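You operate a simulated robot arm through the tools that you are given. There is no shell and no other tool. Be economical: measure what you need, move in short steps, check, and stop when the job is done.

You are at the controls of a simulated two-armed robot. One attempt, no reset.

TASK
Shut the service bench door. Take the purple filter from the top of the plywood bench and leave it on the shelf under the teal stand. Fetch the grey housing from the shelf under the plywood bench and stand it on the shelf of the gauge bench. Put one of the dark red caps from the top of the plywood bench on top of the brown box there. Put the blue card on the top of the gauge bench away on the top of the switch desk. Put the red bore block labelled "75" from the top of the gauge bench on the top of the round shelf and the red bore block labelled "26" on top of the green roll there. Take the yellow can on the top of the gauge bench and put it away on the top of the service panel shelf. Any order will do. Set down upright: purple filter, grey housing, yellow can.

It is judged by the outcome, as a careful person would: the job done as asked, and still so three seconds after it is handed in. It fails if anything else is knocked over, pushed out of place, dropped, spilled or broken. Lids that push on must go on centred and level and be pressed home; caps that screw on are set level and turned clockwise until they are tight.

THE ROBOT
Two 6-joint arms with fingered hands on one trunk, on a base that drives. Base frame: it is fixed to the floor where the robot stands at the start and does not move with it; the origin is under the middle of the robot, x ahead of it, y to its left, z up. Lengths are in m, angles in degrees, forces in N, time in s.
The left shoulder is at the start at [0.07, 0.191, 1.338], the right one opposite. With the tool pointing down near the work surface each hand reaches from about 0.1 to 0.42 m from the robot's upright axis, wherever it stands, measured 20 degrees to its own side. Places, roughly: blue card [-3, 3.75, 0.75]; brown box [-1.25, 0, 1]; dark red cap [-1.75, 0.25, 0.75]; green roll (9x9x10 cm) [-3.2, 3.7, 0.9]; grey housing [-1.25, 0.25, 0.25]; purple filter [-1, -0.25, 1]; red bore block [-3.25, 3.75, 0.75]; service bench door [0.9, 0.2, 0.4]; shelf of the gauge bench [-3.3, 4.1, 0.2]; shelf under the teal stand [-2.6, 1.7, 0.2]; top of the round shelf [-2.7, 1.9, 0.9]; top of the service panel shelf (117x22 cm) [1.36, 5.6, 0.82]; top of the switch desk [3.9, -6.8, 0.8]; yellow can [-3.5, 3.75, 0.75]. Payload 4.7 kg a hand.
Tool frame (each hand has its own): the origin (TCP) lies between the finger pads and is the grasp point; the fingertips stand 0.036 m ahead of it; z points along the fingers, y is the line along which they close. The gripper opens to 0.12 m. The gripper's body begins 0.042 m behind the TCP. The gripper is a hand of 5 fingers: y runs from the thumb to the fingers, the wrist lies at [-0.018, -0.113, -0.198] in the tool frame, and closing takes about 1.5 s.
Orientation is that of the tool frame in the base frame, as [roll, pitch, yaw] about the fixed x, y, z axes, in that order (R = Rz(yaw) Ry(pitch) Rx(roll)). With the fingers straight down and the wrist toward the robot, the tool's x, y and z point along [0, 1, 0], [1, 0, 0] and [0, 0, -1] of the base frame.

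THE INTERFACE
- The arms move only by the tool jog_arm. It takes "left_deltas", "right_deltas" or both (then of equal length, played together; a hand with none holds still); each is text: rows parted by semicolons, each of 7 numbers parted by spaces: the closure, from 0 (fully open) to 1 (shut), then the shift along the tool's x, y, z in units of 30 mm (1.0 is 30 mm), then the turn, a rotation vector about the tool's x, y, z in units of 6 degrees (1.0 is 6 degrees). In form: claw dx dy dz ax ay az; .... A call has 1 to 10 rows; each row shifts and turns the commanded pose from where the row before left it, along the tool's axes as they then stand. A call with a number of a shift or a turn outside -1 to 1 is refused whole. Each row takes 0.2 s and may step no farther than 0.05 m and 8.6 degrees from the row before; otherwise, or with a gripper value out of range, the whole call is refused. Where a pose cannot be reached the arm comes as near as it can. A force on the tool above 40 N (or 10 N above the force at the start of the call, whichever is more), or a blocked arm, ends the call early, and 0.2 s more pass. The fingers move at their own pace (about 0.045 m/s each) and stop on an object; they squeeze with about 22 N. The grip force told is the motor's: it shows also when the fingers shut on nothing. Time passes only in rows, and 0.2 s behind the last, so rows that do not move let the fingers close. It gives the time, the measured TCP pose, the force on the tool (base axes), the opening and the grip force at its end, in the units of the frame above (readings bear some noise), with the torque about the TCP (base axes, N m) and any sound that the robot's microphone picked up.
- Cameras (640 x 400 px; columns grow to the right, rows downward): "scene" is now at [0.087, -0.0571, 1.5144]; the picture's right is [-0.95, -0.32, 0.00], its down [-0.29, 0.88, -0.38] and it looks along [0.12, -0.36, -0.93] (base axes); focal length 214 px, centre (320, 200). "left" rides on the left gripper at [-0.072, -0.091, -0.143] in its tool frame; the picture's right is [-0.80, -0.28, 0.53], its down [0.53, -0.73, 0.43] and it looks along [0.27, 0.62, 0.74] (tool axes); focal length 234 px, centre (320, 200). "right" rides on the right gripper at [0.073, -0.091, -0.143] in its tool frame; the picture's right is [-0.80, 0.28, -0.53], its down [-0.53, -0.73, 0.42] and it looks along [-0.27, 0.62, 0.74] (tool axes); focal length 234 px, centre (320, 200). There is no depth. A picture from a camera that has moved, and an enlarged one, comes with that camera's place and axes in the base frame and with its lens. The place of the scene camera against the robot may be out by one fixed shift of up to 0.025 m in any direction.
- capture(camera): a new picture of that camera. The clock stands still meanwhile.
- slide_trunk(by): slides the trunk up (or, below 0, down) by that many m; the arms and the scene camera ride with it, the base frame stays. It gives what a move gives, with no picture.
- roll_base(legs): drives the robot by 1 to 6 legs, each [ahead, left, turn to the left] in m, m and degrees, along the robot's own axes; the way and the turn of a leg run together, so that a leg with both is an arc; at most 1.5 m and 180 degrees a leg. The arms and the cameras ride along, it lands a little off, and it stops where it bumps. It gives what a move gives.
- preshape(shape, hand): the hand has 5 fingers and takes this shape, open, in about a second: jaw (thumb against the fingers, like two jaws); tri (thumb and two fingers); tip (a fingertip pinch); poke (one finger out to press); point (the index stretched); flat (the hand flat); cup (the hand cupped); fist (a fist). The gripper value then closes the fingers along that shape, each until it touches; the sizes above hold for jaw. It gives what a move gives, with no picture.
- pan_tilt(pan, tilt): turns the head with the scene camera to pan (to the left, within 86 degrees either way) and tilt (down, from -29 to 69), counted from straight ahead of the robot. It gives what a move gives.
- enlarge(camera, box): a new picture of the part [left, top, right, bottom] of that camera's present view, enlarged. The clock stands still meanwhile.
- close_job(): hands the job in; it is judged then, once.

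Work in short steps. Places have to be worked out from the pictures, the camera data and where the tool is seen: move nearer, look again, correct. Check each grasp and each placing, and mend what went wrong. You have 217 turns and 212 pictures in all, those below and enlarged ones among them. Open the grippers and draw the arms clear of the work before you hand the job in, unless the task says otherwise; then end with one line.

The tools are called after "Call:" as a command line: name --argument value ..., lists and objects as JSON in quotes. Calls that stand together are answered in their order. jog_arm: Moves the arms, as the interface text tells. Its arguments: {"type":"object","properties":{"left_deltas":{"type":"string"},"right_deltas":{"type":"string"}},"required":[]} The other tools are called the same way: slide_trunk (by) slides the trunk up or down; preshape (shape, hand) gives the hand a shape; roll_base (legs) drives the base; pan_tilt (pan, tilt) turns the head that bears the scene camera; capture (camera) takes a picture; enlarge (camera, box) takes an enlarged picture of a part of a camera's view; close_job () hands the job in.

At the start:

```text
t: 0.0
left_tool_pos: [0.6779, 0.2465, 1.124]
left_tool_rot: [180.0, 0.0, 90.0]
left_contact_force: [0.1, -0.5, -0.3]
left_torque: [-0.01, 0.01, -0.01]
left_gripper_width: 0.1196
left_gripper_force: 0.0
left_shape: jaw
right_tool_pos: [0.6086, -0.3641, 1.1124]
right_tool_rot: [-180.0, 0.0, 90.1]
right_contact_force: [0.5, 0.0, -0.3]
right_torque: [0.02, 0.0, -0.02]
right_gripper_width: 0.1196
right_gripper_force: 0.0
right_shape: jaw
trunk travel left (down, up): [-0.814, 0.126]
robot x, y, heading: [0.0011, -0.0023, -0.0]
head pan, tilt: [-71.6, 67.7]
```

scene: 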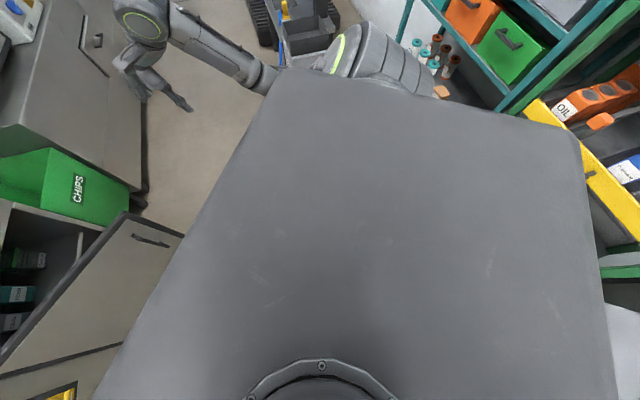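
right: 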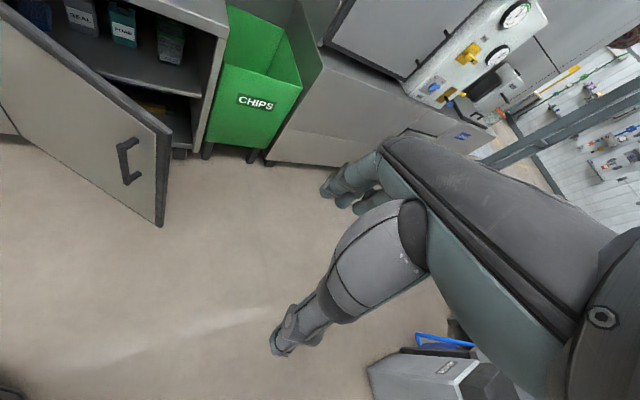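
left: 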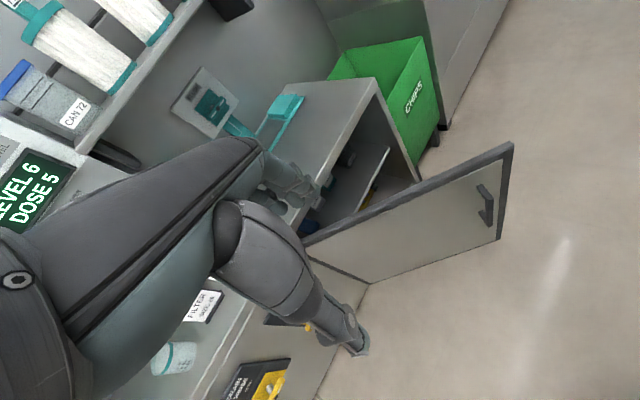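

The door of the service bench stands open ahead of me. I turn the head ahead to see it and the surroundings.

Call:
pan_tilt --pan 0 --tilt 45

Call:
capture --camera "scene"

```text
t: 1.4
left_tool_pos: [0.6774, 0.2464, 1.1244]
left_tool_rot: [-180.0, 0.0, 90.0]
left_contact_force: [-0.1, 0.2, -0.1]
left_torque: [0.01, 0.01, 0.02]
left_gripper_width: 0.1196
left_gripper_force: 0.0
left_shape: jaw
right_tool_pos: [0.6075, -0.3642, 1.1134]
right_tool_rot: [-180.0, -0.1, 90.0]
right_contact_force: [-0.1, 0.0, 0.3]
right_torque: [-0.01, 0.0, -0.02]
right_gripper_width: 0.1196
right_gripper_force: 0.1
right_shape: jaw
trunk travel left (down, up): [-0.814, 0.126]
robot x, y, heading: [-0.0, -0.0023, 0.1]
head pan, tilt: [0.0, 45.0]
```

```text
208 pictures are left
camera scene: at [0.1502, -0.0027, 1.5421], right [0.0, -1.0, 0.0], down [-0.71, 0.0, -0.71], along [0.71, 0.0, -0.71], focal length 214 px, centre (320, 200)
```

scene: 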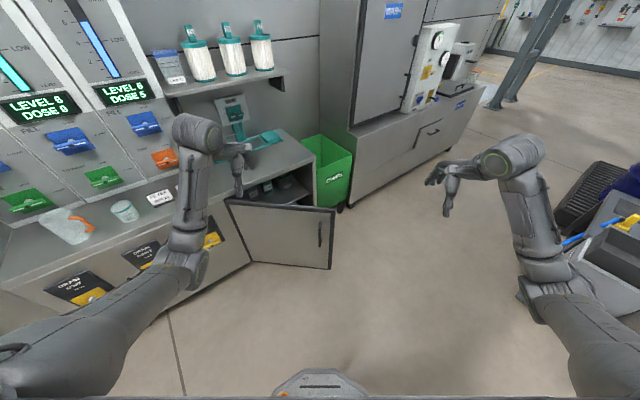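

The door is hinged on its left at about (0.95, 0.49), its free edge at about (0.88, -0.08), and it must swing away from me by some 37 degrees. I step right a bit and lower the trunk so that the left hand, closed to a fist, can push on it.

Call:
preshape --shape "fist" --hand "left"

Call:
roll_base --legs '[[0, -0.13, 0]]'

Call:
slide_trunk --by -0.6

Call:
capture --camera "scene"

```text
t: 2.3
left_tool_pos: [0.6764, 0.2449, 1.124]
left_tool_rot: [-179.9, 0.0, 90.0]
left_contact_force: [0.0, 0.3, 0.2]
left_torque: [0.01, 0.01, -0.01]
left_gripper_width: 0.0
left_gripper_force: 0.0
left_shape: fist
right_tool_pos: [0.6074, -0.3621, 1.1131]
right_tool_rot: [180.0, 0.0, 90.0]
right_contact_force: [-0.9, -0.4, 0.2]
right_torque: [0.01, 0.0, 0.01]
right_gripper_width: 0.1197
right_gripper_force: 0.1
right_shape: jaw
trunk travel left (down, up): [-0.814, 0.126]
robot x, y, heading: [-0.0006, -0.0016, -0.1]
head pan, tilt: [0.0, 45.0]
```

```text
t: 3.6
left_tool_pos: [0.6756, 0.1197, 1.1234]
left_tool_rot: [180.0, 0.1, 90.1]
left_contact_force: [-0.7, -0.4, 1.2]
left_torque: [-0.02, 0.0, -0.02]
left_gripper_width: 0.0002
left_gripper_force: 0.1
left_shape: fist
right_tool_pos: [0.6082, -0.4902, 1.1128]
right_tool_rot: [180.0, 0.2, 90.1]
right_contact_force: [0.3, -0.1, 0.2]
right_torque: [-0.02, -0.02, -0.01]
right_gripper_width: 0.1199
right_gripper_force: 0.2
right_shape: jaw
trunk travel left (down, up): [-0.814, 0.126]
robot x, y, heading: [0.0013, -0.1307, 0.0]
head pan, tilt: [0.0, 45.0]
```

```text
refused: -0.6 is not a number from -0.4 to 0.4
```

```text
207 pictures are left
camera scene: at [0.1503, -0.131, 1.5422], right [0.0, -1.0, 0.0], down [-0.71, 0.0, -0.71], along [0.71, 0.0, -0.71], focal length 214 px, centre (320, 200)
```

scene: 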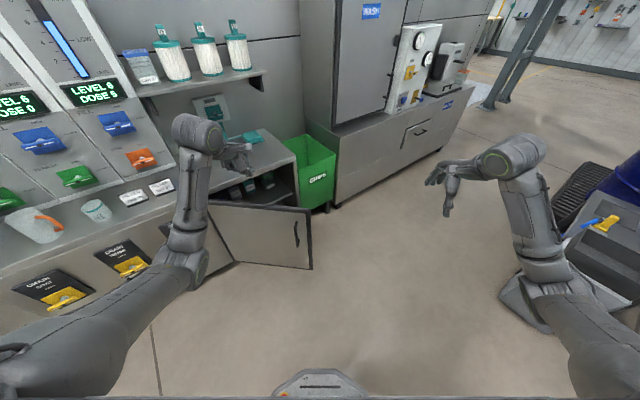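

The hand now points at the outer part of the door; the trunk takes at most 0.4 m a move, so I lower it in two moves.

Call:
slide_trunk --by -0.4

Call:
slide_trunk --by -0.2

Call:
capture --camera "scene"

```text
t: 7.5
left_tool_pos: [0.6758, 0.1161, 0.7235]
left_tool_rot: [-180.0, 0.0, 90.1]
left_contact_force: [-0.6, -0.1, -0.2]
left_torque: [0.04, 0.0, 0.03]
left_gripper_width: 0.0001
left_gripper_force: 0.1
left_shape: fist
right_tool_pos: [0.6081, -0.4911, 0.7128]
right_tool_rot: [-180.0, 0.0, 90.1]
right_contact_force: [-0.9, -0.5, 0.1]
right_torque: [-0.03, -0.02, -0.02]
right_gripper_width: 0.1197
right_gripper_force: 0.0
right_shape: jaw
trunk travel left (down, up): [-0.414, 0.526]
robot x, y, heading: [0.0027, -0.1325, -0.1]
head pan, tilt: [0.0, 45.0]
```

```text
t: 9.6
left_tool_pos: [0.6757, 0.1178, 0.5246]
left_tool_rot: [180.0, 0.0, 90.2]
left_contact_force: [-0.2, 0.2, -0.3]
left_torque: [-0.01, 0.0, 0.02]
left_gripper_width: 0.0
left_gripper_force: 0.1
left_shape: fist
right_tool_pos: [0.6091, -0.4918, 0.513]
right_tool_rot: [180.0, 0.0, 90.0]
right_contact_force: [-0.5, 0.1, 1.0]
right_torque: [0.04, 0.01, 0.0]
right_gripper_width: 0.1194
right_gripper_force: 0.0
right_shape: jaw
trunk travel left (down, up): [-0.214, 0.726]
robot x, y, heading: [-0.0017, -0.1278, 0.0]
head pan, tilt: [0.0, 45.0]
```

```text
206 pictures are left
camera scene: at [0.1501, -0.1325, 0.9422], right [0.0, -1.0, 0.0], down [-0.71, 0.0, -0.71], along [0.71, 0.0, -0.71], focal length 214 px, centre (320, 200)
```

scene: 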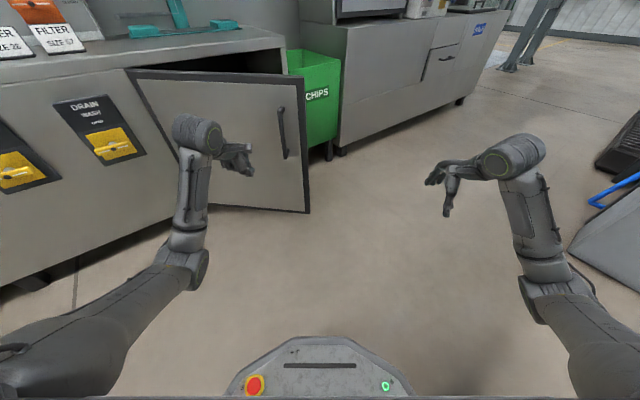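

By two views the door handle lies at about (0.87, 0.00, 0.57), so the hand at y 0.12 clears it. I drive ahead to come near the door.

Call:
roll_base --legs '[[0.18, 0, 0]]'

Call:
jog_arm --left_deltas "1 0 1 0 0 0 0; 1 0 1 0 0 0 0; 1 0 1 0 0 0 0"

Call:
capture --camera "scene"

```text
t: 11.1
left_tool_pos: [0.8572, 0.1158, 0.5236]
left_tool_rot: [-180.0, 0.0, 90.0]
left_contact_force: [-0.3, 0.6, -0.4]
left_torque: [0.0, 0.0, 0.03]
left_gripper_width: 0.0002
left_gripper_force: 0.0
left_shape: fist
right_tool_pos: [0.7886, -0.4931, 0.5119]
right_tool_rot: [180.0, 0.1, 90.0]
right_contact_force: [-0.2, -0.3, 0.7]
right_torque: [-0.01, 0.0, -0.04]
right_gripper_width: 0.1194
right_gripper_force: 0.0
right_shape: jaw
trunk travel left (down, up): [-0.214, 0.726]
robot x, y, heading: [0.1781, -0.1285, -0.2]
head pan, tilt: [0.0, 45.0]
```

```text
t: 11.9
left_tool_pos: [0.9484, 0.1161, 0.5262]
left_tool_rot: [-179.9, 0.1, 90.1]
left_contact_force: [-0.1, 0.0, 0.3]
left_torque: [0.0, -0.02, 0.0]
left_gripper_width: 0.0
left_gripper_force: 0.1
left_shape: fist
right_tool_pos: [0.7884, -0.4926, 0.5115]
right_tool_rot: [180.0, 0.0, 90.0]
right_contact_force: [-0.9, -0.7, 0.2]
right_torque: [0.03, 0.02, 0.01]
right_gripper_width: 0.1196
right_gripper_force: 0.0
right_shape: jaw
trunk travel left (down, up): [-0.214, 0.726]
robot x, y, heading: [0.1829, -0.1316, 0.1]
head pan, tilt: [0.0, 45.0]
```

```text
205 pictures are left
camera scene: at [0.3312, -0.1326, 0.9421], right [0.0, -1.0, 0.0], down [-0.71, 0.0, -0.71], along [0.71, 0.0, -0.71], focal length 214 px, centre (320, 200)
```

scene: 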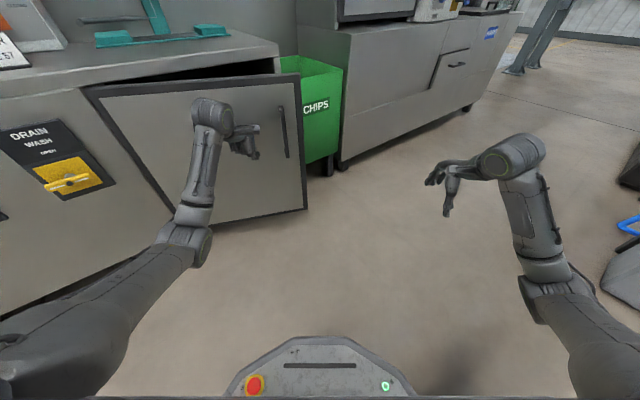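

The handle now appears at about x 1.06, so the door is swinging with hardly any force. I push on.

Call:
jog_arm --left_deltas "1 0 1 0 0 0 0; 1 0 1 0 0 0 0; 1 0 1 0 0 0 0; 1 0 1 0 0 0 0; 1 0 1 0 0 0 0"

Call:
capture --camera "scene"

```text
t: 13.1
left_tool_pos: [1.0985, 0.115, 0.522]
left_tool_rot: [-180.0, -0.1, 90.0]
left_contact_force: [-1.0, 0.6, -0.8]
left_torque: [-0.01, 0.01, -0.01]
left_gripper_width: 0.0002
left_gripper_force: 0.0
left_shape: fist
right_tool_pos: [0.7883, -0.4932, 0.5127]
right_tool_rot: [-180.0, 0.0, 90.0]
right_contact_force: [1.0, 0.2, -0.2]
right_torque: [0.01, 0.01, 0.01]
right_gripper_width: 0.1199
right_gripper_force: 0.0
right_shape: jaw
trunk travel left (down, up): [-0.214, 0.726]
robot x, y, heading: [0.1769, -0.1309, 0.2]
head pan, tilt: [0.0, 45.0]
```

```text
204 pictures are left
camera scene: at [0.3311, -0.1327, 0.9421], right [0.0, -1.0, 0.0], down [-0.71, 0.0, -0.71], along [0.71, 0.0, -0.71], focal length 214 px, centre (320, 200)
```

scene: 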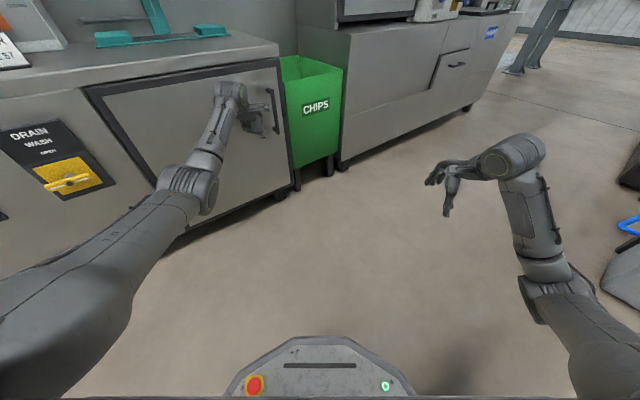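

Nearly shut. I push on until a reaction force or a sound tells me it is home.

Call:
jog_arm --left_deltas "1 0 1 0 0 0 0; 1 0 1 0 0 0 0; 1 0 1 0 0 0 0"

Call:
enlarge --camera "scene" --box '[60, 20, 360, 220]'

```text
t: 13.7
left_tool_pos: [1.1519, 0.0914, 0.5605]
left_tool_rot: [175.5, 0.6, 87.7]
left_contact_force: [-16.7, -8.5, 2.8]
left_torque: [0.99, -1.41, 0.85]
left_gripper_width: 0.0
left_gripper_force: 0.1
left_shape: fist
left hand out of reach, approached as far as the arm can: row 2
right_tool_pos: [0.7891, -0.4938, 0.5116]
right_tool_rot: [-180.0, 0.0, 90.0]
right_contact_force: [0.1, 0.1, 0.6]
right_torque: [-0.09, 0.02, 0.02]
right_gripper_width: 0.1197
right_gripper_force: 0.1
right_shape: jaw
trunk travel left (down, up): [-0.214, 0.726]
robot x, y, heading: [0.1801, -0.1259, 0.0]
head pan, tilt: [0.0, 45.0]
stopped in row 2 (left hand): the force on the tool passed its limit at 44 N (the readings are from after the stop); the commanded pose is now the measured one
```

```text
2.00 times, centred on (210, 120) of scene
camera zoom: at [0.3309, -0.1327, 0.9421], right [0.0, -1.0, 0.0], down [-0.71, 0.0, -0.71], along [0.71, 0.0, -0.71], focal length 429 px, centre (540, 360)
```

zoom: 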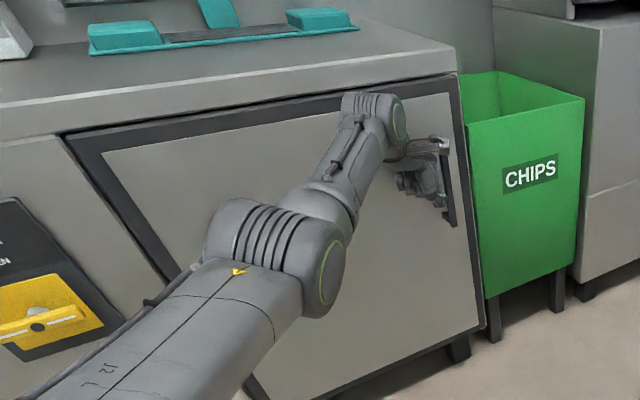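

The force came up and the door looks flush. I draw the hand straight back and look.

Call:
jog_arm --left_deltas "1 -0.2 -1 0 0 0 0; 1 -0.2 -1 0 0 0 0; 1 0 -1 0 0 0 0; 1 0 -1 0 0 0 0; 1 0 -1 0 0 0 0; 1 0 -1 0 0 0 0; 1 0 -1 0 0 0 0"

Call:
roll_base --legs '[[-0.25, 0, 0]]'

Call:
capture --camera "scene"

```text
t: 15.3
left_tool_pos: [0.9446, 0.0905, 0.5435]
left_tool_rot: [175.3, 0.4, 87.8]
left_contact_force: [-0.3, -0.9, 0.7]
left_torque: [-0.01, 0.0, 0.0]
left_gripper_width: 0.0
left_gripper_force: 0.0
left_shape: fist
right_tool_pos: [0.7878, -0.4938, 0.5125]
right_tool_rot: [179.9, -0.1, 89.9]
right_contact_force: [0.8, -0.6, -0.2]
right_torque: [0.0, 0.0, 0.02]
right_gripper_width: 0.1199
right_gripper_force: 0.1
right_shape: jaw
trunk travel left (down, up): [-0.214, 0.726]
robot x, y, heading: [0.1804, -0.1276, -0.1]
head pan, tilt: [0.0, 45.0]
```

```text
t: 17.1
left_tool_pos: [0.6921, 0.0886, 0.5435]
left_tool_rot: [175.2, 0.5, 87.5]
left_contact_force: [0.8, -0.2, -0.2]
left_torque: [0.01, 0.0, 0.0]
left_gripper_width: 0.0
left_gripper_force: 0.1
left_shape: fist
right_tool_pos: [0.5359, -0.4936, 0.5125]
right_tool_rot: [179.9, 0.0, 89.7]
right_contact_force: [0.0, -0.4, -0.2]
right_torque: [0.02, 0.03, 0.0]
right_gripper_width: 0.1197
right_gripper_force: 0.0
right_shape: jaw
trunk travel left (down, up): [-0.214, 0.726]
robot x, y, heading: [-0.0701, -0.1279, -0.2]
head pan, tilt: [0.0, 45.0]
```

```text
202 pictures are left
camera scene: at [0.0791, -0.1326, 0.9422], right [0.0, -1.0, 0.0], down [-0.71, 0.0, -0.71], along [0.71, 0.0, -0.71], focal length 214 px, centre (320, 200)
```

scene: 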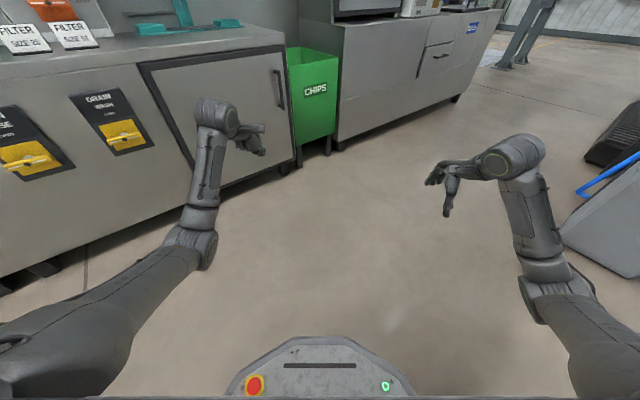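

The service door is shut flush. Now I raise the trunk, draw the hands in and turn about to the plywood bench.

Call:
slide_trunk --by 0.4

Call:
jog_arm --left_deltas "0 0 -1 0 0.8 0 -0.4; 0 0 -1 0 0 0 0; 0 0 -1 0 0 0 0; 0 0 -1 0 0 0 0; 0 0 -1 0 0 0 0; 0 0 -1 0 0 0 0; 0 0 -1 0 0 0 0; 0 0 -1 0 0 0 0; 0 0 -1 0 0 0 0; 0 0 -1 0 0 0 0" --right_deltas "0 0 -1 0 0 0 0; 0 0 -1 0 0 0 0; 0 0 -1 0 0 0 0; 0 0 -1 0 0 0 0; 0 0 -1 0 0 0 0; 0 0 -1 0 0 0 0; 0 0 -1 0 0 0 0; 0 0 0 0 0 0 0; 0 0 0 0 0 0 0; 0 0 0 0 0 0 0"

Call:
preshape --shape "jaw" --hand "left"

Call:
slide_trunk --by 0.3

Call:
roll_base --legs '[[0, 0, 180]]'

Call:
capture --camera "scene"

```text
t: 20.9
left_tool_pos: [0.6949, 0.0892, 0.9431]
left_tool_rot: [175.2, 0.3, 87.5]
left_contact_force: [0.0, 0.1, -0.1]
left_torque: [0.0, 0.01, -0.01]
left_gripper_width: 0.0
left_gripper_force: 0.0
left_shape: fist
right_tool_pos: [0.5359, -0.4941, 0.9119]
right_tool_rot: [179.9, 0.0, 89.8]
right_contact_force: [0.2, 0.8, -0.2]
right_torque: [0.0, -0.01, 0.0]
right_gripper_width: 0.1198
right_gripper_force: 0.0
right_shape: jaw
trunk travel left (down, up): [-0.614, 0.326]
robot x, y, heading: [-0.0703, -0.1278, -0.5]
head pan, tilt: [0.0, 45.0]
```

```text
t: 23.1
left_tool_pos: [0.4819, 0.1279, 0.8354]
left_tool_rot: [179.8, 0.6, 89.9]
left_contact_force: [-0.1, 0.0, -0.1]
left_torque: [-0.03, -0.02, 0.0]
left_gripper_width: 0.0
left_gripper_force: 0.0
left_shape: fist
left hand out of reach, approached as far as the arm can: row 3, 4, 5, 6, 7, 8, 9, 10
right_tool_pos: [0.3837, -0.5319, 0.9034]
right_tool_rot: [180.0, 0.0, 89.7]
right_contact_force: [0.6, -0.4, 0.2]
right_torque: [-0.02, 0.02, -0.03]
right_gripper_width: 0.1197
right_gripper_force: 0.1
right_shape: jaw
right hand out of reach, approached as far as the arm can: row 5, 6, 7
trunk travel left (down, up): [-0.614, 0.326]
robot x, y, heading: [-0.0728, -0.1278, -0.3]
head pan, tilt: [0.0, 45.0]
```

```text
t: 24.1
left_tool_pos: [0.4839, 0.1274, 0.8355]
left_tool_rot: [179.8, 0.5, 89.8]
left_contact_force: [0.1, -0.2, -0.1]
left_torque: [-0.02, 0.0, 0.02]
left_gripper_width: 0.1199
left_gripper_force: 0.1
left_shape: jaw
right_tool_pos: [0.3834, -0.5307, 0.9034]
right_tool_rot: [179.9, 0.0, 89.8]
right_contact_force: [0.5, 0.3, 0.0]
right_torque: [-0.03, -0.01, -0.01]
right_gripper_width: 0.1196
right_gripper_force: 0.0
right_shape: jaw
trunk travel left (down, up): [-0.614, 0.326]
robot x, y, heading: [-0.0721, -0.1316, -0.6]
head pan, tilt: [0.0, 45.0]
```

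```text
t: 27.1
left_tool_pos: [0.4834, 0.1272, 1.1359]
left_tool_rot: [179.8, 0.6, 89.9]
left_contact_force: [0.0, -0.7, 0.1]
left_torque: [0.01, -0.01, 0.0]
left_gripper_width: 0.1196
left_gripper_force: 0.1
left_shape: jaw
right_tool_pos: [0.3841, -0.5315, 1.2027]
right_tool_rot: [-180.0, 0.0, 89.8]
right_contact_force: [-0.2, 0.1, 0.3]
right_torque: [0.01, -0.02, 0.01]
right_gripper_width: 0.1197
right_gripper_force: 0.1
right_shape: jaw
trunk travel left (down, up): [-0.914, 0.026]
robot x, y, heading: [-0.0705, -0.1295, -0.3]
head pan, tilt: [0.0, 45.0]
```

```text
t: 35.0
left_tool_pos: [-0.64, -0.3517, 1.1342]
left_tool_rot: [179.8, 0.5, -93.6]
left_contact_force: [0.2, 0.1, -0.3]
left_torque: [0.03, -0.02, -0.02]
left_gripper_width: 0.1194
left_gripper_force: 0.1
left_shape: jaw
right_tool_pos: [-0.4998, 0.2995, 1.2037]
right_tool_rot: [-180.0, 0.0, -93.8]
right_contact_force: [-0.1, 0.5, 0.0]
right_torque: [0.01, -0.01, 0.01]
right_gripper_width: 0.1198
right_gripper_force: 0.2
right_shape: jaw
trunk travel left (down, up): [-0.914, 0.026]
robot x, y, heading: [-0.0696, -0.1289, 176.3]
head pan, tilt: [0.0, 45.0]
```

```text
201 pictures are left
camera scene: at [-0.1836, -0.1229, 1.6422], right [0.07, 1.0, 0.0], down [0.71, -0.05, -0.71], along [-0.71, 0.05, -0.71], focal length 214 px, centre (320, 200)
```

scene: 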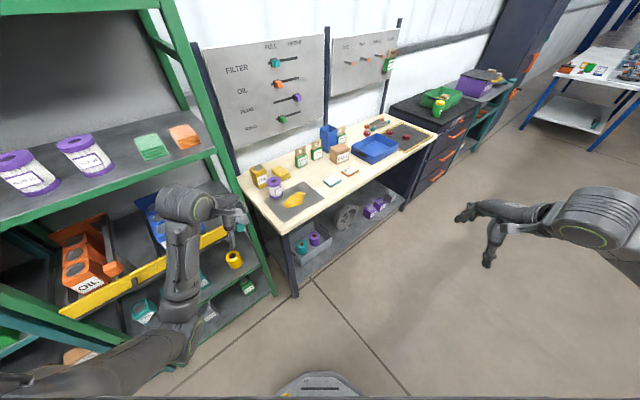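

The plywood bench stands ahead-left, its long edge running away to the right. I look closer at it.

Call:
enlarge --camera "scene" --box '[220, 100, 460, 250]'

Call:
enlarge --camera "scene" --box '[400, 20, 640, 170]'

```text
2.67 times, centred on (340, 175) of scene
camera zoom: at [-0.1836, -0.1229, 1.6422], right [0.07, 1.0, 0.0], down [0.71, -0.05, -0.71], along [-0.71, 0.05, -0.71], focal length 572 px, centre (267, 267)
```

zoom: 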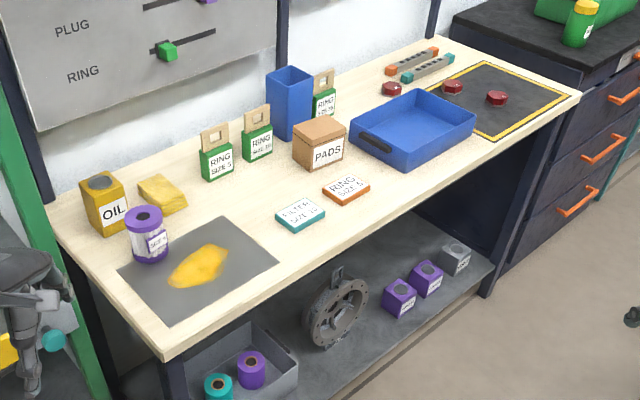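

```text
2.67 times, centred on (520, 95) of scene
camera zoom: at [-0.1836, -0.1229, 1.6422], right [0.07, 1.0, 0.0], down [0.71, -0.05, -0.71], along [-0.71, 0.05, -0.71], focal length 572 px, centre (-213, 480)
```

zoom: 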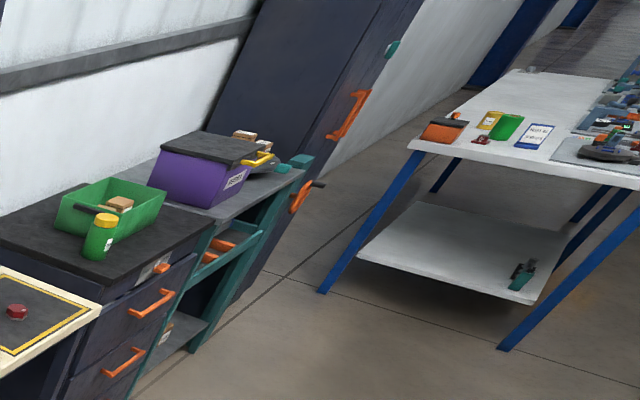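

The bench's front edge runs from about (-0.74,-0.25) to (-1.5,0.79), so I should face about 216 degrees. I step right, away from the green rack, and then turn left 40 degrees.

Call:
roll_base --legs '[[0, -0.8, 0], [0, 0, 40]]'

Call:
pan_tilt --pan 0 --tilt 50

Call:
capture --camera "scene"

```text
t: 41.1
left_tool_pos: [-0.3127, 0.1082, 1.1348]
left_tool_rot: [179.8, 0.7, -53.6]
left_contact_force: [-0.2, 0.2, 0.3]
left_torque: [0.0, -0.01, 0.02]
left_gripper_width: 0.1198
left_gripper_force: 0.1
left_shape: jaw
right_tool_pos: [-0.6237, 0.6983, 1.203]
right_tool_rot: [-180.0, -0.1, -53.7]
right_contact_force: [-0.4, -0.4, 0.1]
right_torque: [0.0, -0.03, -0.01]
right_gripper_width: 0.1198
right_gripper_force: 0.1
right_shape: jaw
trunk travel left (down, up): [-0.914, 0.026]
robot x, y, heading: [-0.0186, 0.6425, -144.0]
head pan, tilt: [0.0, 45.0]
```

```text
t: 41.8
left_tool_pos: [-0.3118, 0.1084, 1.1348]
left_tool_rot: [179.8, 0.6, -53.6]
left_contact_force: [-0.5, -0.5, 0.8]
left_torque: [0.04, 0.01, 0.0]
left_gripper_width: 0.1195
left_gripper_force: 0.0
left_shape: jaw
right_tool_pos: [-0.6237, 0.698, 1.2034]
right_tool_rot: [180.0, 0.0, -53.8]
right_contact_force: [-0.2, 0.7, -0.2]
right_torque: [0.03, 0.0, 0.0]
right_gripper_width: 0.12
right_gripper_force: 0.0
right_shape: jaw
trunk travel left (down, up): [-0.914, 0.026]
robot x, y, heading: [-0.0173, 0.6414, -143.8]
head pan, tilt: [0.0, 50.0]
```

```text
198 pictures are left
camera scene: at [-0.1032, 0.5671, 1.6353], right [-0.59, 0.81, 0.0], down [0.62, 0.45, -0.64], along [-0.52, -0.38, -0.77], focal length 214 px, centre (320, 200)
```

scene: 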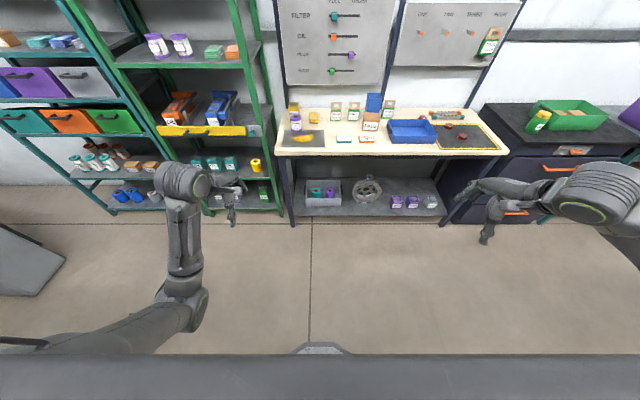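

Two views give the bench top at z about 0.80, with the front-left corner at (-0.81,-0.27). I zoom onto the shelf to recognise the grey housing.

Call:
enlarge --camera "scene" --box '[270, 90, 510, 240]'

Call:
enlarge --camera "scene" --box '[300, 165, 450, 225]'

```text
2.67 times, centred on (390, 165) of scene
camera zoom: at [-0.1032, 0.5671, 1.6353], right [-0.59, 0.81, 0.0], down [0.62, 0.45, -0.64], along [-0.52, -0.38, -0.77], focal length 572 px, centre (133, 293)
```

zoom: 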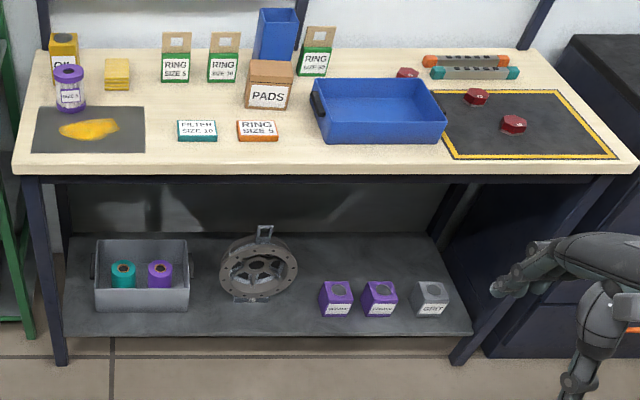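

```text
4.27 times, centred on (375, 195) of scene
camera zoom: at [-0.1032, 0.5671, 1.6353], right [-0.59, 0.81, 0.0], down [0.62, 0.45, -0.64], along [-0.52, -0.38, -0.77], focal length 915 px, centre (85, 221)
```

zoom: 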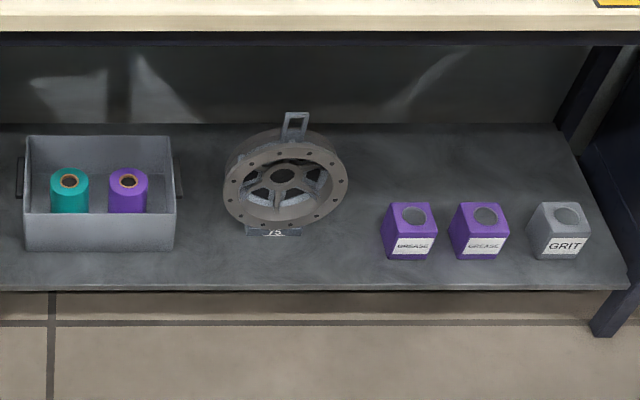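

The grey housing is the round flanged piece with a lifting loop on the shelf (along-edge about 0.62 from the left corner). First the cap: I drive to stand before the right part of the bench.

Call:
roll_base --legs '[[0.5, -0.62, 0]]'

Call:
pan_tilt --pan -20 --tilt 55

Call:
capture --camera "scene"

```text
t: 46.0
left_tool_pos: [-1.0623, 0.3008, 1.1353]
left_tool_rot: [179.8, 0.7, -52.3]
left_contact_force: [0.7, 0.0, -0.5]
left_torque: [-0.01, 0.01, -0.01]
left_gripper_width: 0.1198
left_gripper_force: 0.0
left_shape: jaw
right_tool_pos: [-1.3862, 0.8826, 1.2044]
right_tool_rot: [180.0, 0.0, -52.6]
right_contact_force: [-0.5, 0.2, -0.3]
right_torque: [-0.03, 0.0, -0.01]
right_gripper_width: 0.1196
right_gripper_force: 0.0
right_shape: jaw
trunk travel left (down, up): [-0.914, 0.026]
robot x, y, heading: [-0.7786, 0.846, -142.3]
head pan, tilt: [0.0, 50.0]
```

```text
t: 46.9
left_tool_pos: [-1.0627, 0.3009, 1.1345]
left_tool_rot: [179.9, 0.6, -52.2]
left_contact_force: [-0.4, 0.1, 0.4]
left_torque: [0.02, 0.01, 0.01]
left_gripper_width: 0.1198
left_gripper_force: 0.0
left_shape: jaw
right_tool_pos: [-1.3867, 0.8836, 1.2036]
right_tool_rot: [-179.9, -0.1, -52.5]
right_contact_force: [0.7, 0.5, -0.4]
right_torque: [0.0, -0.04, 0.0]
right_gripper_width: 0.1193
right_gripper_force: 0.2
right_shape: jaw
trunk travel left (down, up): [-0.914, 0.026]
robot x, y, heading: [-0.7792, 0.8425, -142.8]
head pan, tilt: [-20.0, 55.0]
```

```text
195 pictures are left
camera scene: at [-0.8728, 0.7885, 1.6287], right [-0.3, 0.95, 0.0], down [0.78, 0.25, -0.57], along [-0.55, -0.17, -0.82], focal length 214 px, centre (320, 200)
```

scene: 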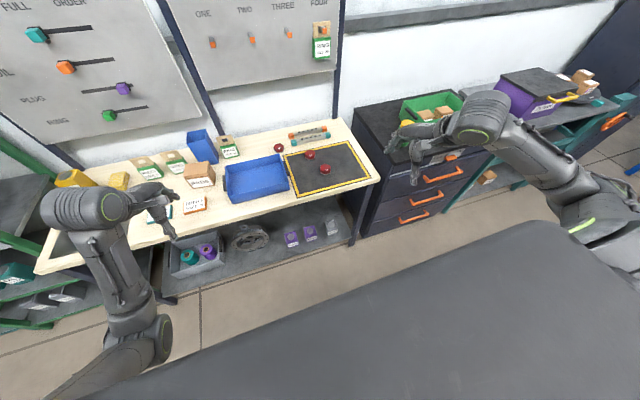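

Cap A lies at about (-1.63, 0.595, 0.81). I drive 0.15 ahead, lower the trunk 0.15 and bring the right hand over it for a look with its camera.

Call:
roll_base --legs '[[0.15, 0, 0]]'

Call:
jog_arm --right_deltas "0 -0.4 1 0 0 0 0; 0 -0.4 1 0 0 0 0; 0 -0.4 1 0 0 0 0; 0 -0.4 1 0 0 0 0; 0 -0.4 1 0 0 0 0; 0 -0.4 0 0 0 0 0"

Call:
slide_trunk --by -0.2

Call:
capture --camera "right"

Call:
capture --camera "scene"

```text
t: 48.3
left_tool_pos: [-1.1803, 0.2097, 1.1355]
left_tool_rot: [179.7, 0.7, -52.2]
left_contact_force: [-0.5, 0.2, -0.2]
left_torque: [-0.04, 0.03, 0.0]
left_gripper_width: 0.1199
left_gripper_force: 0.0
left_shape: jaw
right_tool_pos: [-1.5052, 0.7909, 1.2035]
right_tool_rot: [179.9, 0.0, -52.5]
right_contact_force: [-0.1, 0.0, 0.5]
right_torque: [0.0, -0.02, 0.01]
right_gripper_width: 0.1196
right_gripper_force: 0.1
right_shape: jaw
trunk travel left (down, up): [-0.914, 0.026]
robot x, y, heading: [-0.9029, 0.7491, -142.3]
head pan, tilt: [-20.0, 55.0]
```

```text
t: 49.7
left_tool_pos: [-1.1815, 0.2086, 1.1349]
left_tool_rot: [179.8, 0.5, -52.2]
left_contact_force: [0.3, 0.4, 0.9]
left_torque: [0.0, -0.03, -0.03]
left_gripper_width: 0.1201
left_gripper_force: 0.0
left_shape: jaw
right_tool_pos: [-1.6713, 0.7545, 1.2031]
right_tool_rot: [-180.0, -0.2, -52.4]
right_contact_force: [0.5, -0.6, -0.9]
right_torque: [0.0, 0.01, -0.01]
right_gripper_width: 0.1198
right_gripper_force: 0.1
right_shape: jaw
trunk travel left (down, up): [-0.914, 0.026]
robot x, y, heading: [-0.9042, 0.7512, -142.3]
head pan, tilt: [-20.0, 55.0]
```

```text
t: 51.8
left_tool_pos: [-1.1815, 0.2081, 0.9345]
left_tool_rot: [179.8, 0.6, -52.2]
left_contact_force: [-0.2, 0.0, 0.2]
left_torque: [0.02, -0.01, 0.02]
left_gripper_width: 0.1197
left_gripper_force: 0.0
left_shape: jaw
right_tool_pos: [-1.6721, 0.7558, 1.0034]
right_tool_rot: [-180.0, 0.1, -52.4]
right_contact_force: [0.3, -0.3, 0.1]
right_torque: [0.04, -0.01, -0.03]
right_gripper_width: 0.1198
right_gripper_force: 0.1
right_shape: jaw
trunk travel left (down, up): [-0.714, 0.226]
robot x, y, heading: [-0.9013, 0.7515, -142.6]
head pan, tilt: [-20.0, 55.0]
```

```text
194 pictures are left
camera right: at [-1.5547, 0.7528, 1.1456], right [-0.71, 0.47, 0.52], down [0.26, 0.87, -0.42], along [-0.65, -0.17, -0.74], focal length 234 px, centre (320, 200)
```

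right: 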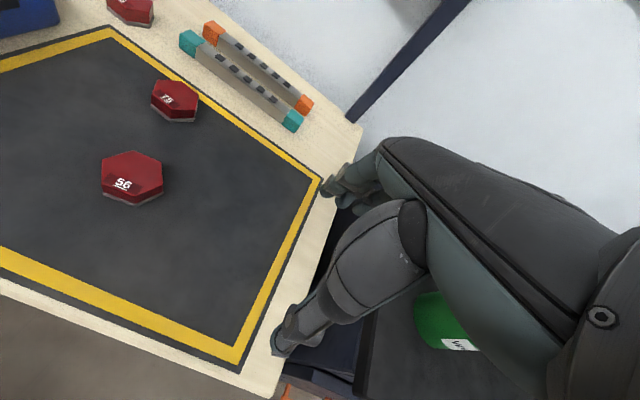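

```text
193 pictures are left
camera scene: at [-0.9924, 0.6961, 1.4288], right [-0.3, 0.95, 0.0], down [0.78, 0.25, -0.57], along [-0.55, -0.17, -0.82], focal length 214 px, centre (320, 200)
```

scene: 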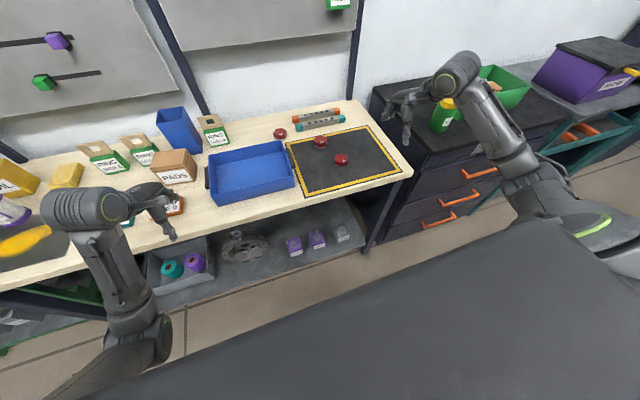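

The hand camera puts cap "56" at about (-1.59, 0.56), given the bench height. I move the right hand above it and lower to look again.

Call:
jog_arm --right_deltas "0 0.97 0.25 0 0 0 0; 0 0.97 0.25 0 0 0 0; 0 0.97 0.25 0 0 0 0; 0 0.97 0.25 0 0 0 0; 0 0.97 0.25 0 0 0 0; 0 0.97 0.25 0.4 0 0 0; 0 0.97 0.25 0.4 0 0 0; 0 0 0 0.9 0 0 0"

Call:
capture --camera "right"

```text
t: 53.6
left_tool_pos: [-1.1821, 0.2088, 0.9342]
left_tool_rot: [179.9, 0.6, -52.3]
left_contact_force: [-0.1, 0.5, 0.9]
left_torque: [-0.01, 0.03, 0.0]
left_gripper_width: 0.1201
left_gripper_force: 0.1
left_shape: jaw
right_tool_pos: [-1.5893, 0.5619, 0.9517]
right_tool_rot: [-180.0, -0.1, -52.4]
right_contact_force: [-0.4, 0.6, 1.0]
right_torque: [0.0, -0.02, 0.0]
right_gripper_width: 0.1198
right_gripper_force: 0.0
right_shape: jaw
trunk travel left (down, up): [-0.714, 0.226]
robot x, y, heading: [-0.8984, 0.751, -142.7]
head pan, tilt: [-20.0, 55.0]
```

```text
192 pictures are left
camera right: at [-1.4729, 0.5606, 1.0939], right [-0.71, 0.47, 0.52], down [0.26, 0.87, -0.42], along [-0.65, -0.17, -0.74], focal length 234 px, centre (320, 200)
```

right: 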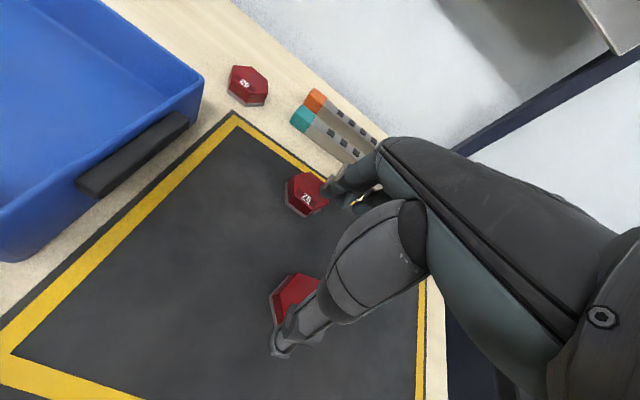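

Triangulating with the two hand-camera views: cap tops at z 0.87, so the bench top is at about 0.845, and cap "56" is at (-1.581, 0.597). I shift over it, turn the hand about 10 degrees to match the hexagon's flats, and narrow the fingers.

Call:
jog_arm --right_deltas "0.3 -0.77 -0.93 0 0 0 0; 0.3 0 0 0 0 0 -0.9; 0.3 0 0 0 0 0 -0.85; 0.3 0 0 0 0 0 0"

Call:
capture --camera "right"

Call:
enlarge --camera "scene" --box '[270, 60, 480, 210]'

```text
t: 54.6
left_tool_pos: [-1.1807, 0.2078, 0.9353]
left_tool_rot: [179.9, 0.6, -52.3]
left_contact_force: [-0.3, 0.4, 0.1]
left_torque: [0.03, 0.02, 0.04]
left_gripper_width: 0.1196
left_gripper_force: 0.3
left_shape: jaw
right_tool_pos: [-1.5832, 0.5967, 0.9518]
right_tool_rot: [-180.0, -0.1, -41.8]
right_contact_force: [-0.1, 0.3, -0.2]
right_torque: [0.03, -0.02, 0.0]
right_gripper_width: 0.0846
right_gripper_force: 0.0
right_shape: jaw
trunk travel left (down, up): [-0.714, 0.226]
robot x, y, heading: [-0.9029, 0.7486, -142.4]
head pan, tilt: [-20.0, 55.0]
```

```text
191 pictures are left
camera right: at [-1.4677, 0.6163, 1.095], right [-0.79, 0.33, 0.52], down [0.09, 0.9, -0.42], along [-0.61, -0.28, -0.74], focal length 234 px, centre (320, 200)
```

right: 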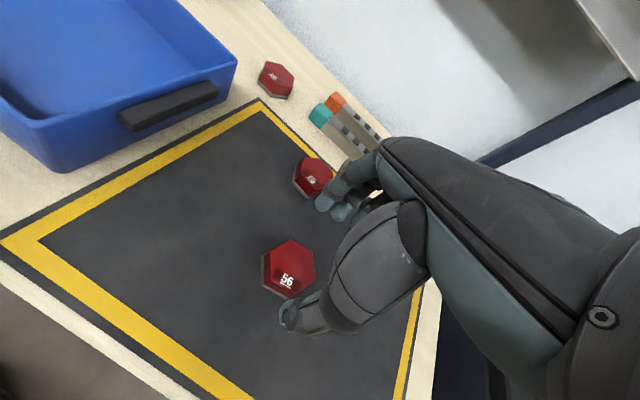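

```text
2.67 times, centred on (375, 135) of scene
camera zoom: at [-0.9925, 0.6959, 1.4288], right [-0.3, 0.95, 0.0], down [0.78, 0.25, -0.57], along [-0.55, -0.17, -0.82], focal length 572 px, centre (173, 373)
```

zoom: 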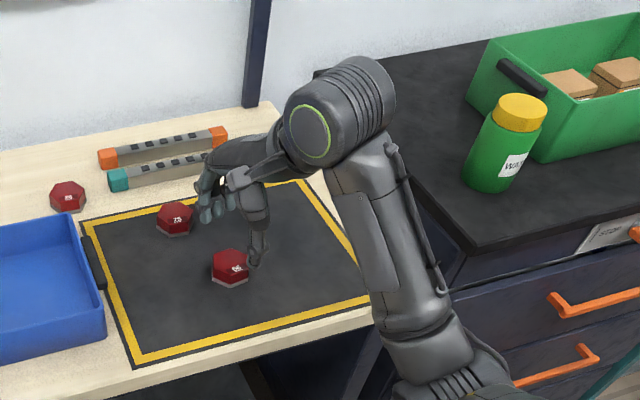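

The cap sits where predicted, and the fingers match its flats within about 5 degrees. I lower to TCP z about 0.888 and close.

Call:
jog_arm --right_deltas "0.3 0 0 1 0 0 0; 0.3 0 0 0.9 0 0 0; 0.3 0 0 0.25 0 0 0; 0.3 0 0 0 0 0 0"

Call:
jog_arm --right_deltas "1 0 0 0 0 0 0; 1 0 0 0 0 0 0; 1 0 0 0 0 0 0; 1 0 0 0 0 0 0; 1 0 0 0 0 0 0"

Call:
capture --camera "right"

```text
t: 55.5
left_tool_pos: [-1.182, 0.2073, 0.9343]
left_tool_rot: [179.8, 0.6, -52.3]
left_contact_force: [0.0, -0.5, 0.2]
left_torque: [0.0, 0.0, -0.01]
left_gripper_width: 0.1197
left_gripper_force: 0.1
left_shape: jaw
right_tool_pos: [-1.5824, 0.5918, 0.8969]
right_tool_rot: [178.8, 0.1, -41.6]
right_contact_force: [-0.3, 0.7, 26.1]
right_torque: [1.12, -1.15, -0.01]
right_gripper_width: 0.085
right_gripper_force: 0.0
right_shape: jaw
trunk travel left (down, up): [-0.714, 0.226]
robot x, y, heading: [-0.9036, 0.7512, -142.3]
head pan, tilt: [-20.0, 55.0]
stopped in row 4 (right hand): the force on the tool passed its limit at 43 N (the readings are from after the stop); the commanded pose is now the measured one
```

```text
t: 56.4
left_tool_pos: [-1.1801, 0.2097, 0.9354]
left_tool_rot: [179.6, 0.6, -52.3]
left_contact_force: [-0.9, -0.2, -0.2]
left_torque: [0.02, 0.02, -0.01]
left_gripper_width: 0.1198
left_gripper_force: 0.1
left_shape: jaw
right_tool_pos: [-1.581, 0.5944, 0.8969]
right_tool_rot: [178.9, 0.2, -41.6]
right_contact_force: [7.1, 5.0, 26.1]
right_torque: [1.02, -1.08, 0.01]
right_gripper_width: 0.0466
right_gripper_force: 21.8
right_shape: jaw
trunk travel left (down, up): [-0.714, 0.226]
robot x, y, heading: [-0.9041, 0.7469, -142.6]
head pan, tilt: [-20.0, 55.0]
stopped in row 4 (right hand): the force on the tool passed its limit at 41 N (the readings are from after the stop); the commanded pose is now the measured one
```

```text
189 pictures are left
camera right: at [-1.4636, 0.616, 1.0376], right [-0.78, 0.33, 0.53], down [0.08, 0.89, -0.44], along [-0.62, -0.3, -0.72], focal length 234 px, centre (320, 200)
```

right: 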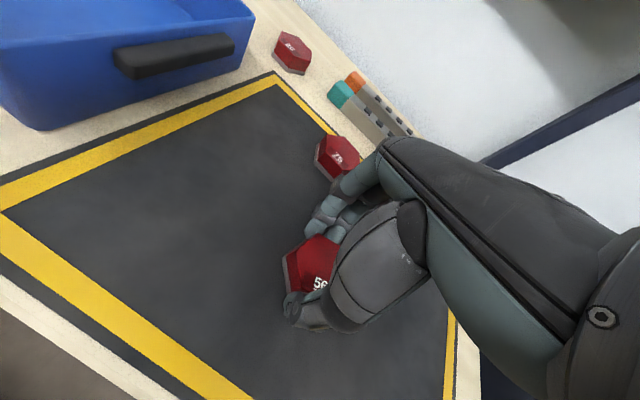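

The tips touched at TCP 0.897 (surface about 0.861) and the fingers hold something 47 mm wide with 22 N. I lift it.

Call:
jog_arm --right_deltas "1 0 0 -0.5 0 0 0; 1 0 0 -1 0 0 0; 1 0 0 -1 0 0 0; 1 0 0 -1 0.2 0 0; 1 0 0 -1 0 0 0"

Call:
capture --camera "right"

```text
t: 57.6
left_tool_pos: [-1.1821, 0.2076, 0.9344]
left_tool_rot: [179.9, 0.6, -52.3]
left_contact_force: [-0.4, 0.9, -0.8]
left_torque: [0.02, 0.0, 0.0]
left_gripper_width: 0.1195
left_gripper_force: 0.1
left_shape: jaw
right_tool_pos: [-1.5821, 0.5948, 1.0302]
right_tool_rot: [-179.6, 0.1, -41.7]
right_contact_force: [-0.2, 0.7, -2.7]
right_torque: [-0.01, 0.01, 0.0]
right_gripper_width: 0.0448
right_gripper_force: 21.2
right_shape: jaw
trunk travel left (down, up): [-0.714, 0.226]
robot x, y, heading: [-0.905, 0.7465, -142.4]
head pan, tilt: [-20.0, 55.0]
```

```text
188 pictures are left
camera right: at [-1.4664, 0.6141, 1.1728], right [-0.79, 0.32, 0.52], down [0.09, 0.9, -0.42], along [-0.61, -0.28, -0.74], focal length 234 px, centre (320, 200)
```

right: 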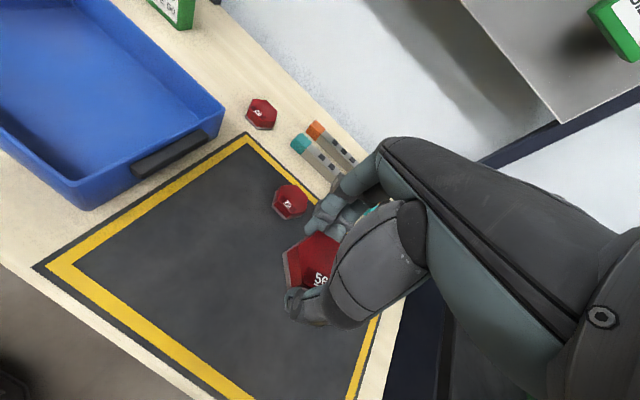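

The cap is held. I raise the trunk for clearance and drive left along the bench towards the brown box.

Call:
slide_trunk --by 0.15

Call:
roll_base --legs '[[-0.02, 0.5, 0]]'

Call:
capture --camera "right"

Call:
capture --camera "scene"

```text
t: 59.4
left_tool_pos: [-1.1838, 0.2079, 1.0834]
left_tool_rot: [179.9, 0.7, -52.2]
left_contact_force: [0.3, -1.0, -0.1]
left_torque: [0.01, 0.01, 0.0]
left_gripper_width: 0.1195
left_gripper_force: 0.0
left_shape: jaw
right_tool_pos: [-1.5816, 0.5943, 1.1789]
right_tool_rot: [-179.5, 0.0, -41.7]
right_contact_force: [0.8, 0.0, -2.4]
right_torque: [-0.02, -0.02, 0.02]
right_gripper_width: 0.0449
right_gripper_force: 21.6
right_shape: jaw
trunk travel left (down, up): [-0.864, 0.076]
robot x, y, heading: [-0.902, 0.7526, -142.3]
head pan, tilt: [-20.0, 55.0]
```

```text
t: 62.3
left_tool_pos: [-0.8529, -0.1823, 1.0848]
left_tool_rot: [180.0, 0.6, -51.9]
left_contact_force: [-0.8, 1.4, 0.4]
left_torque: [-0.01, -0.02, 0.02]
left_gripper_width: 0.1198
left_gripper_force: 0.1
left_shape: jaw
right_tool_pos: [-1.2549, 0.2038, 1.1786]
right_tool_rot: [-179.6, 0.0, -41.3]
right_contact_force: [-0.4, -0.8, -2.2]
right_torque: [-0.03, 0.0, -0.01]
right_gripper_width: 0.0449
right_gripper_force: 22.3
right_shape: jaw
trunk travel left (down, up): [-0.864, 0.076]
robot x, y, heading: [-0.5761, 0.3633, -142.2]
head pan, tilt: [-20.0, 55.0]
```

```text
187 pictures are left
camera right: at [-1.1407, 0.2228, 1.3224], right [-0.79, 0.32, 0.52], down [0.09, 0.9, -0.42], along [-0.61, -0.29, -0.74], focal length 234 px, centre (320, 200)
```

right: 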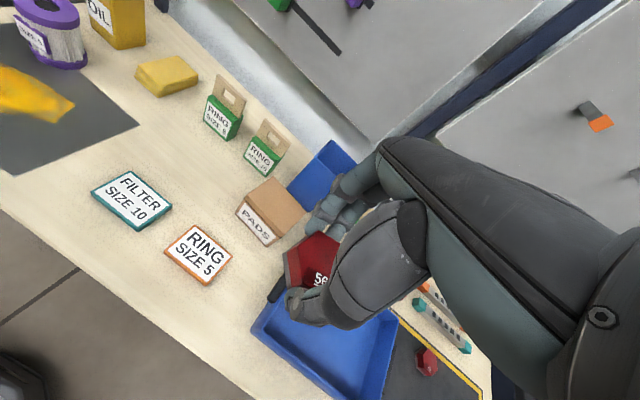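

```text
186 pictures are left
camera scene: at [-0.6676, 0.308, 1.5787], right [-0.31, 0.95, 0.0], down [0.78, 0.25, -0.57], along [-0.55, -0.18, -0.82], focal length 214 px, centre (320, 200)
```

scene: 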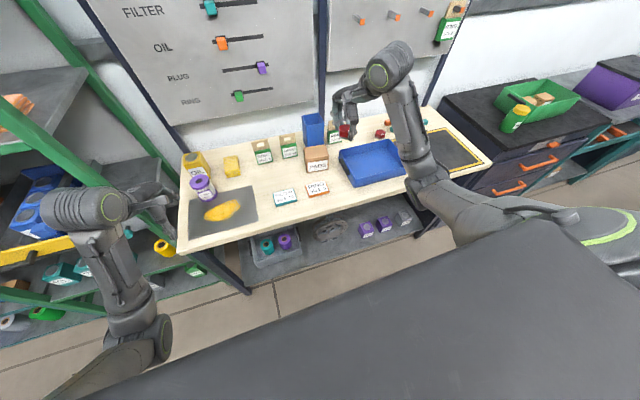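

I estimate the box top at (-1.365, 0.066, 0.905). The tall blue bin stands close behind it, so I zoom in to judge the clearance.

Call:
enlarge --camera "scene" --box '[240, 100, 400, 200]'

Call:
enlarge --camera "right" --box '[200, 110, 360, 290]'

```text
4.00 times, centred on (320, 150) of scene
camera zoom: at [-0.6676, 0.308, 1.5787], right [-0.31, 0.95, 0.0], down [0.78, 0.25, -0.57], along [-0.55, -0.18, -0.82], focal length 858 px, centre (320, 400)
```

zoom: 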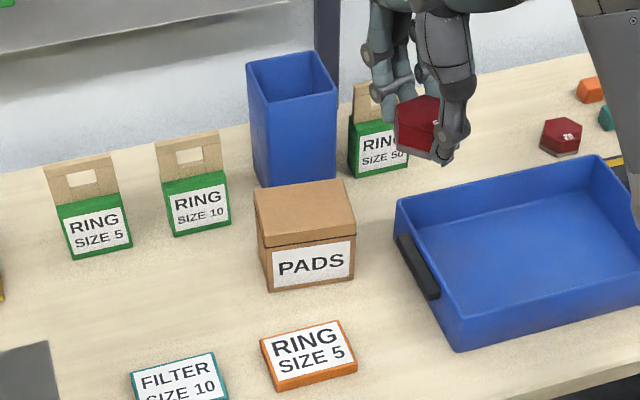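

```text
2.22 times, centred on (280, 200) of right
camera zoom: at [-1.1407, 0.2228, 1.3224], right [-0.79, 0.32, 0.52], down [0.09, 0.9, -0.42], along [-0.61, -0.29, -0.74], focal length 520 px, centre (409, 200)
```

zoom: 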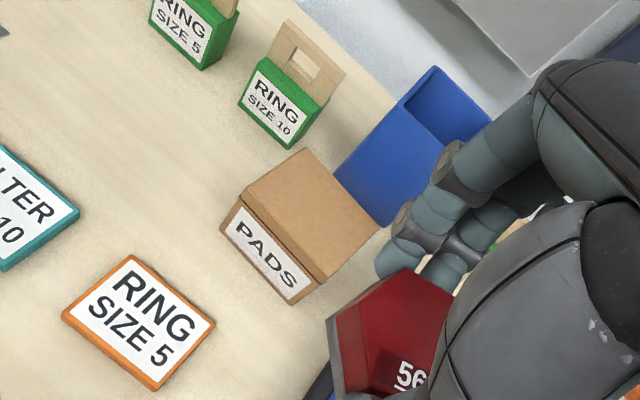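

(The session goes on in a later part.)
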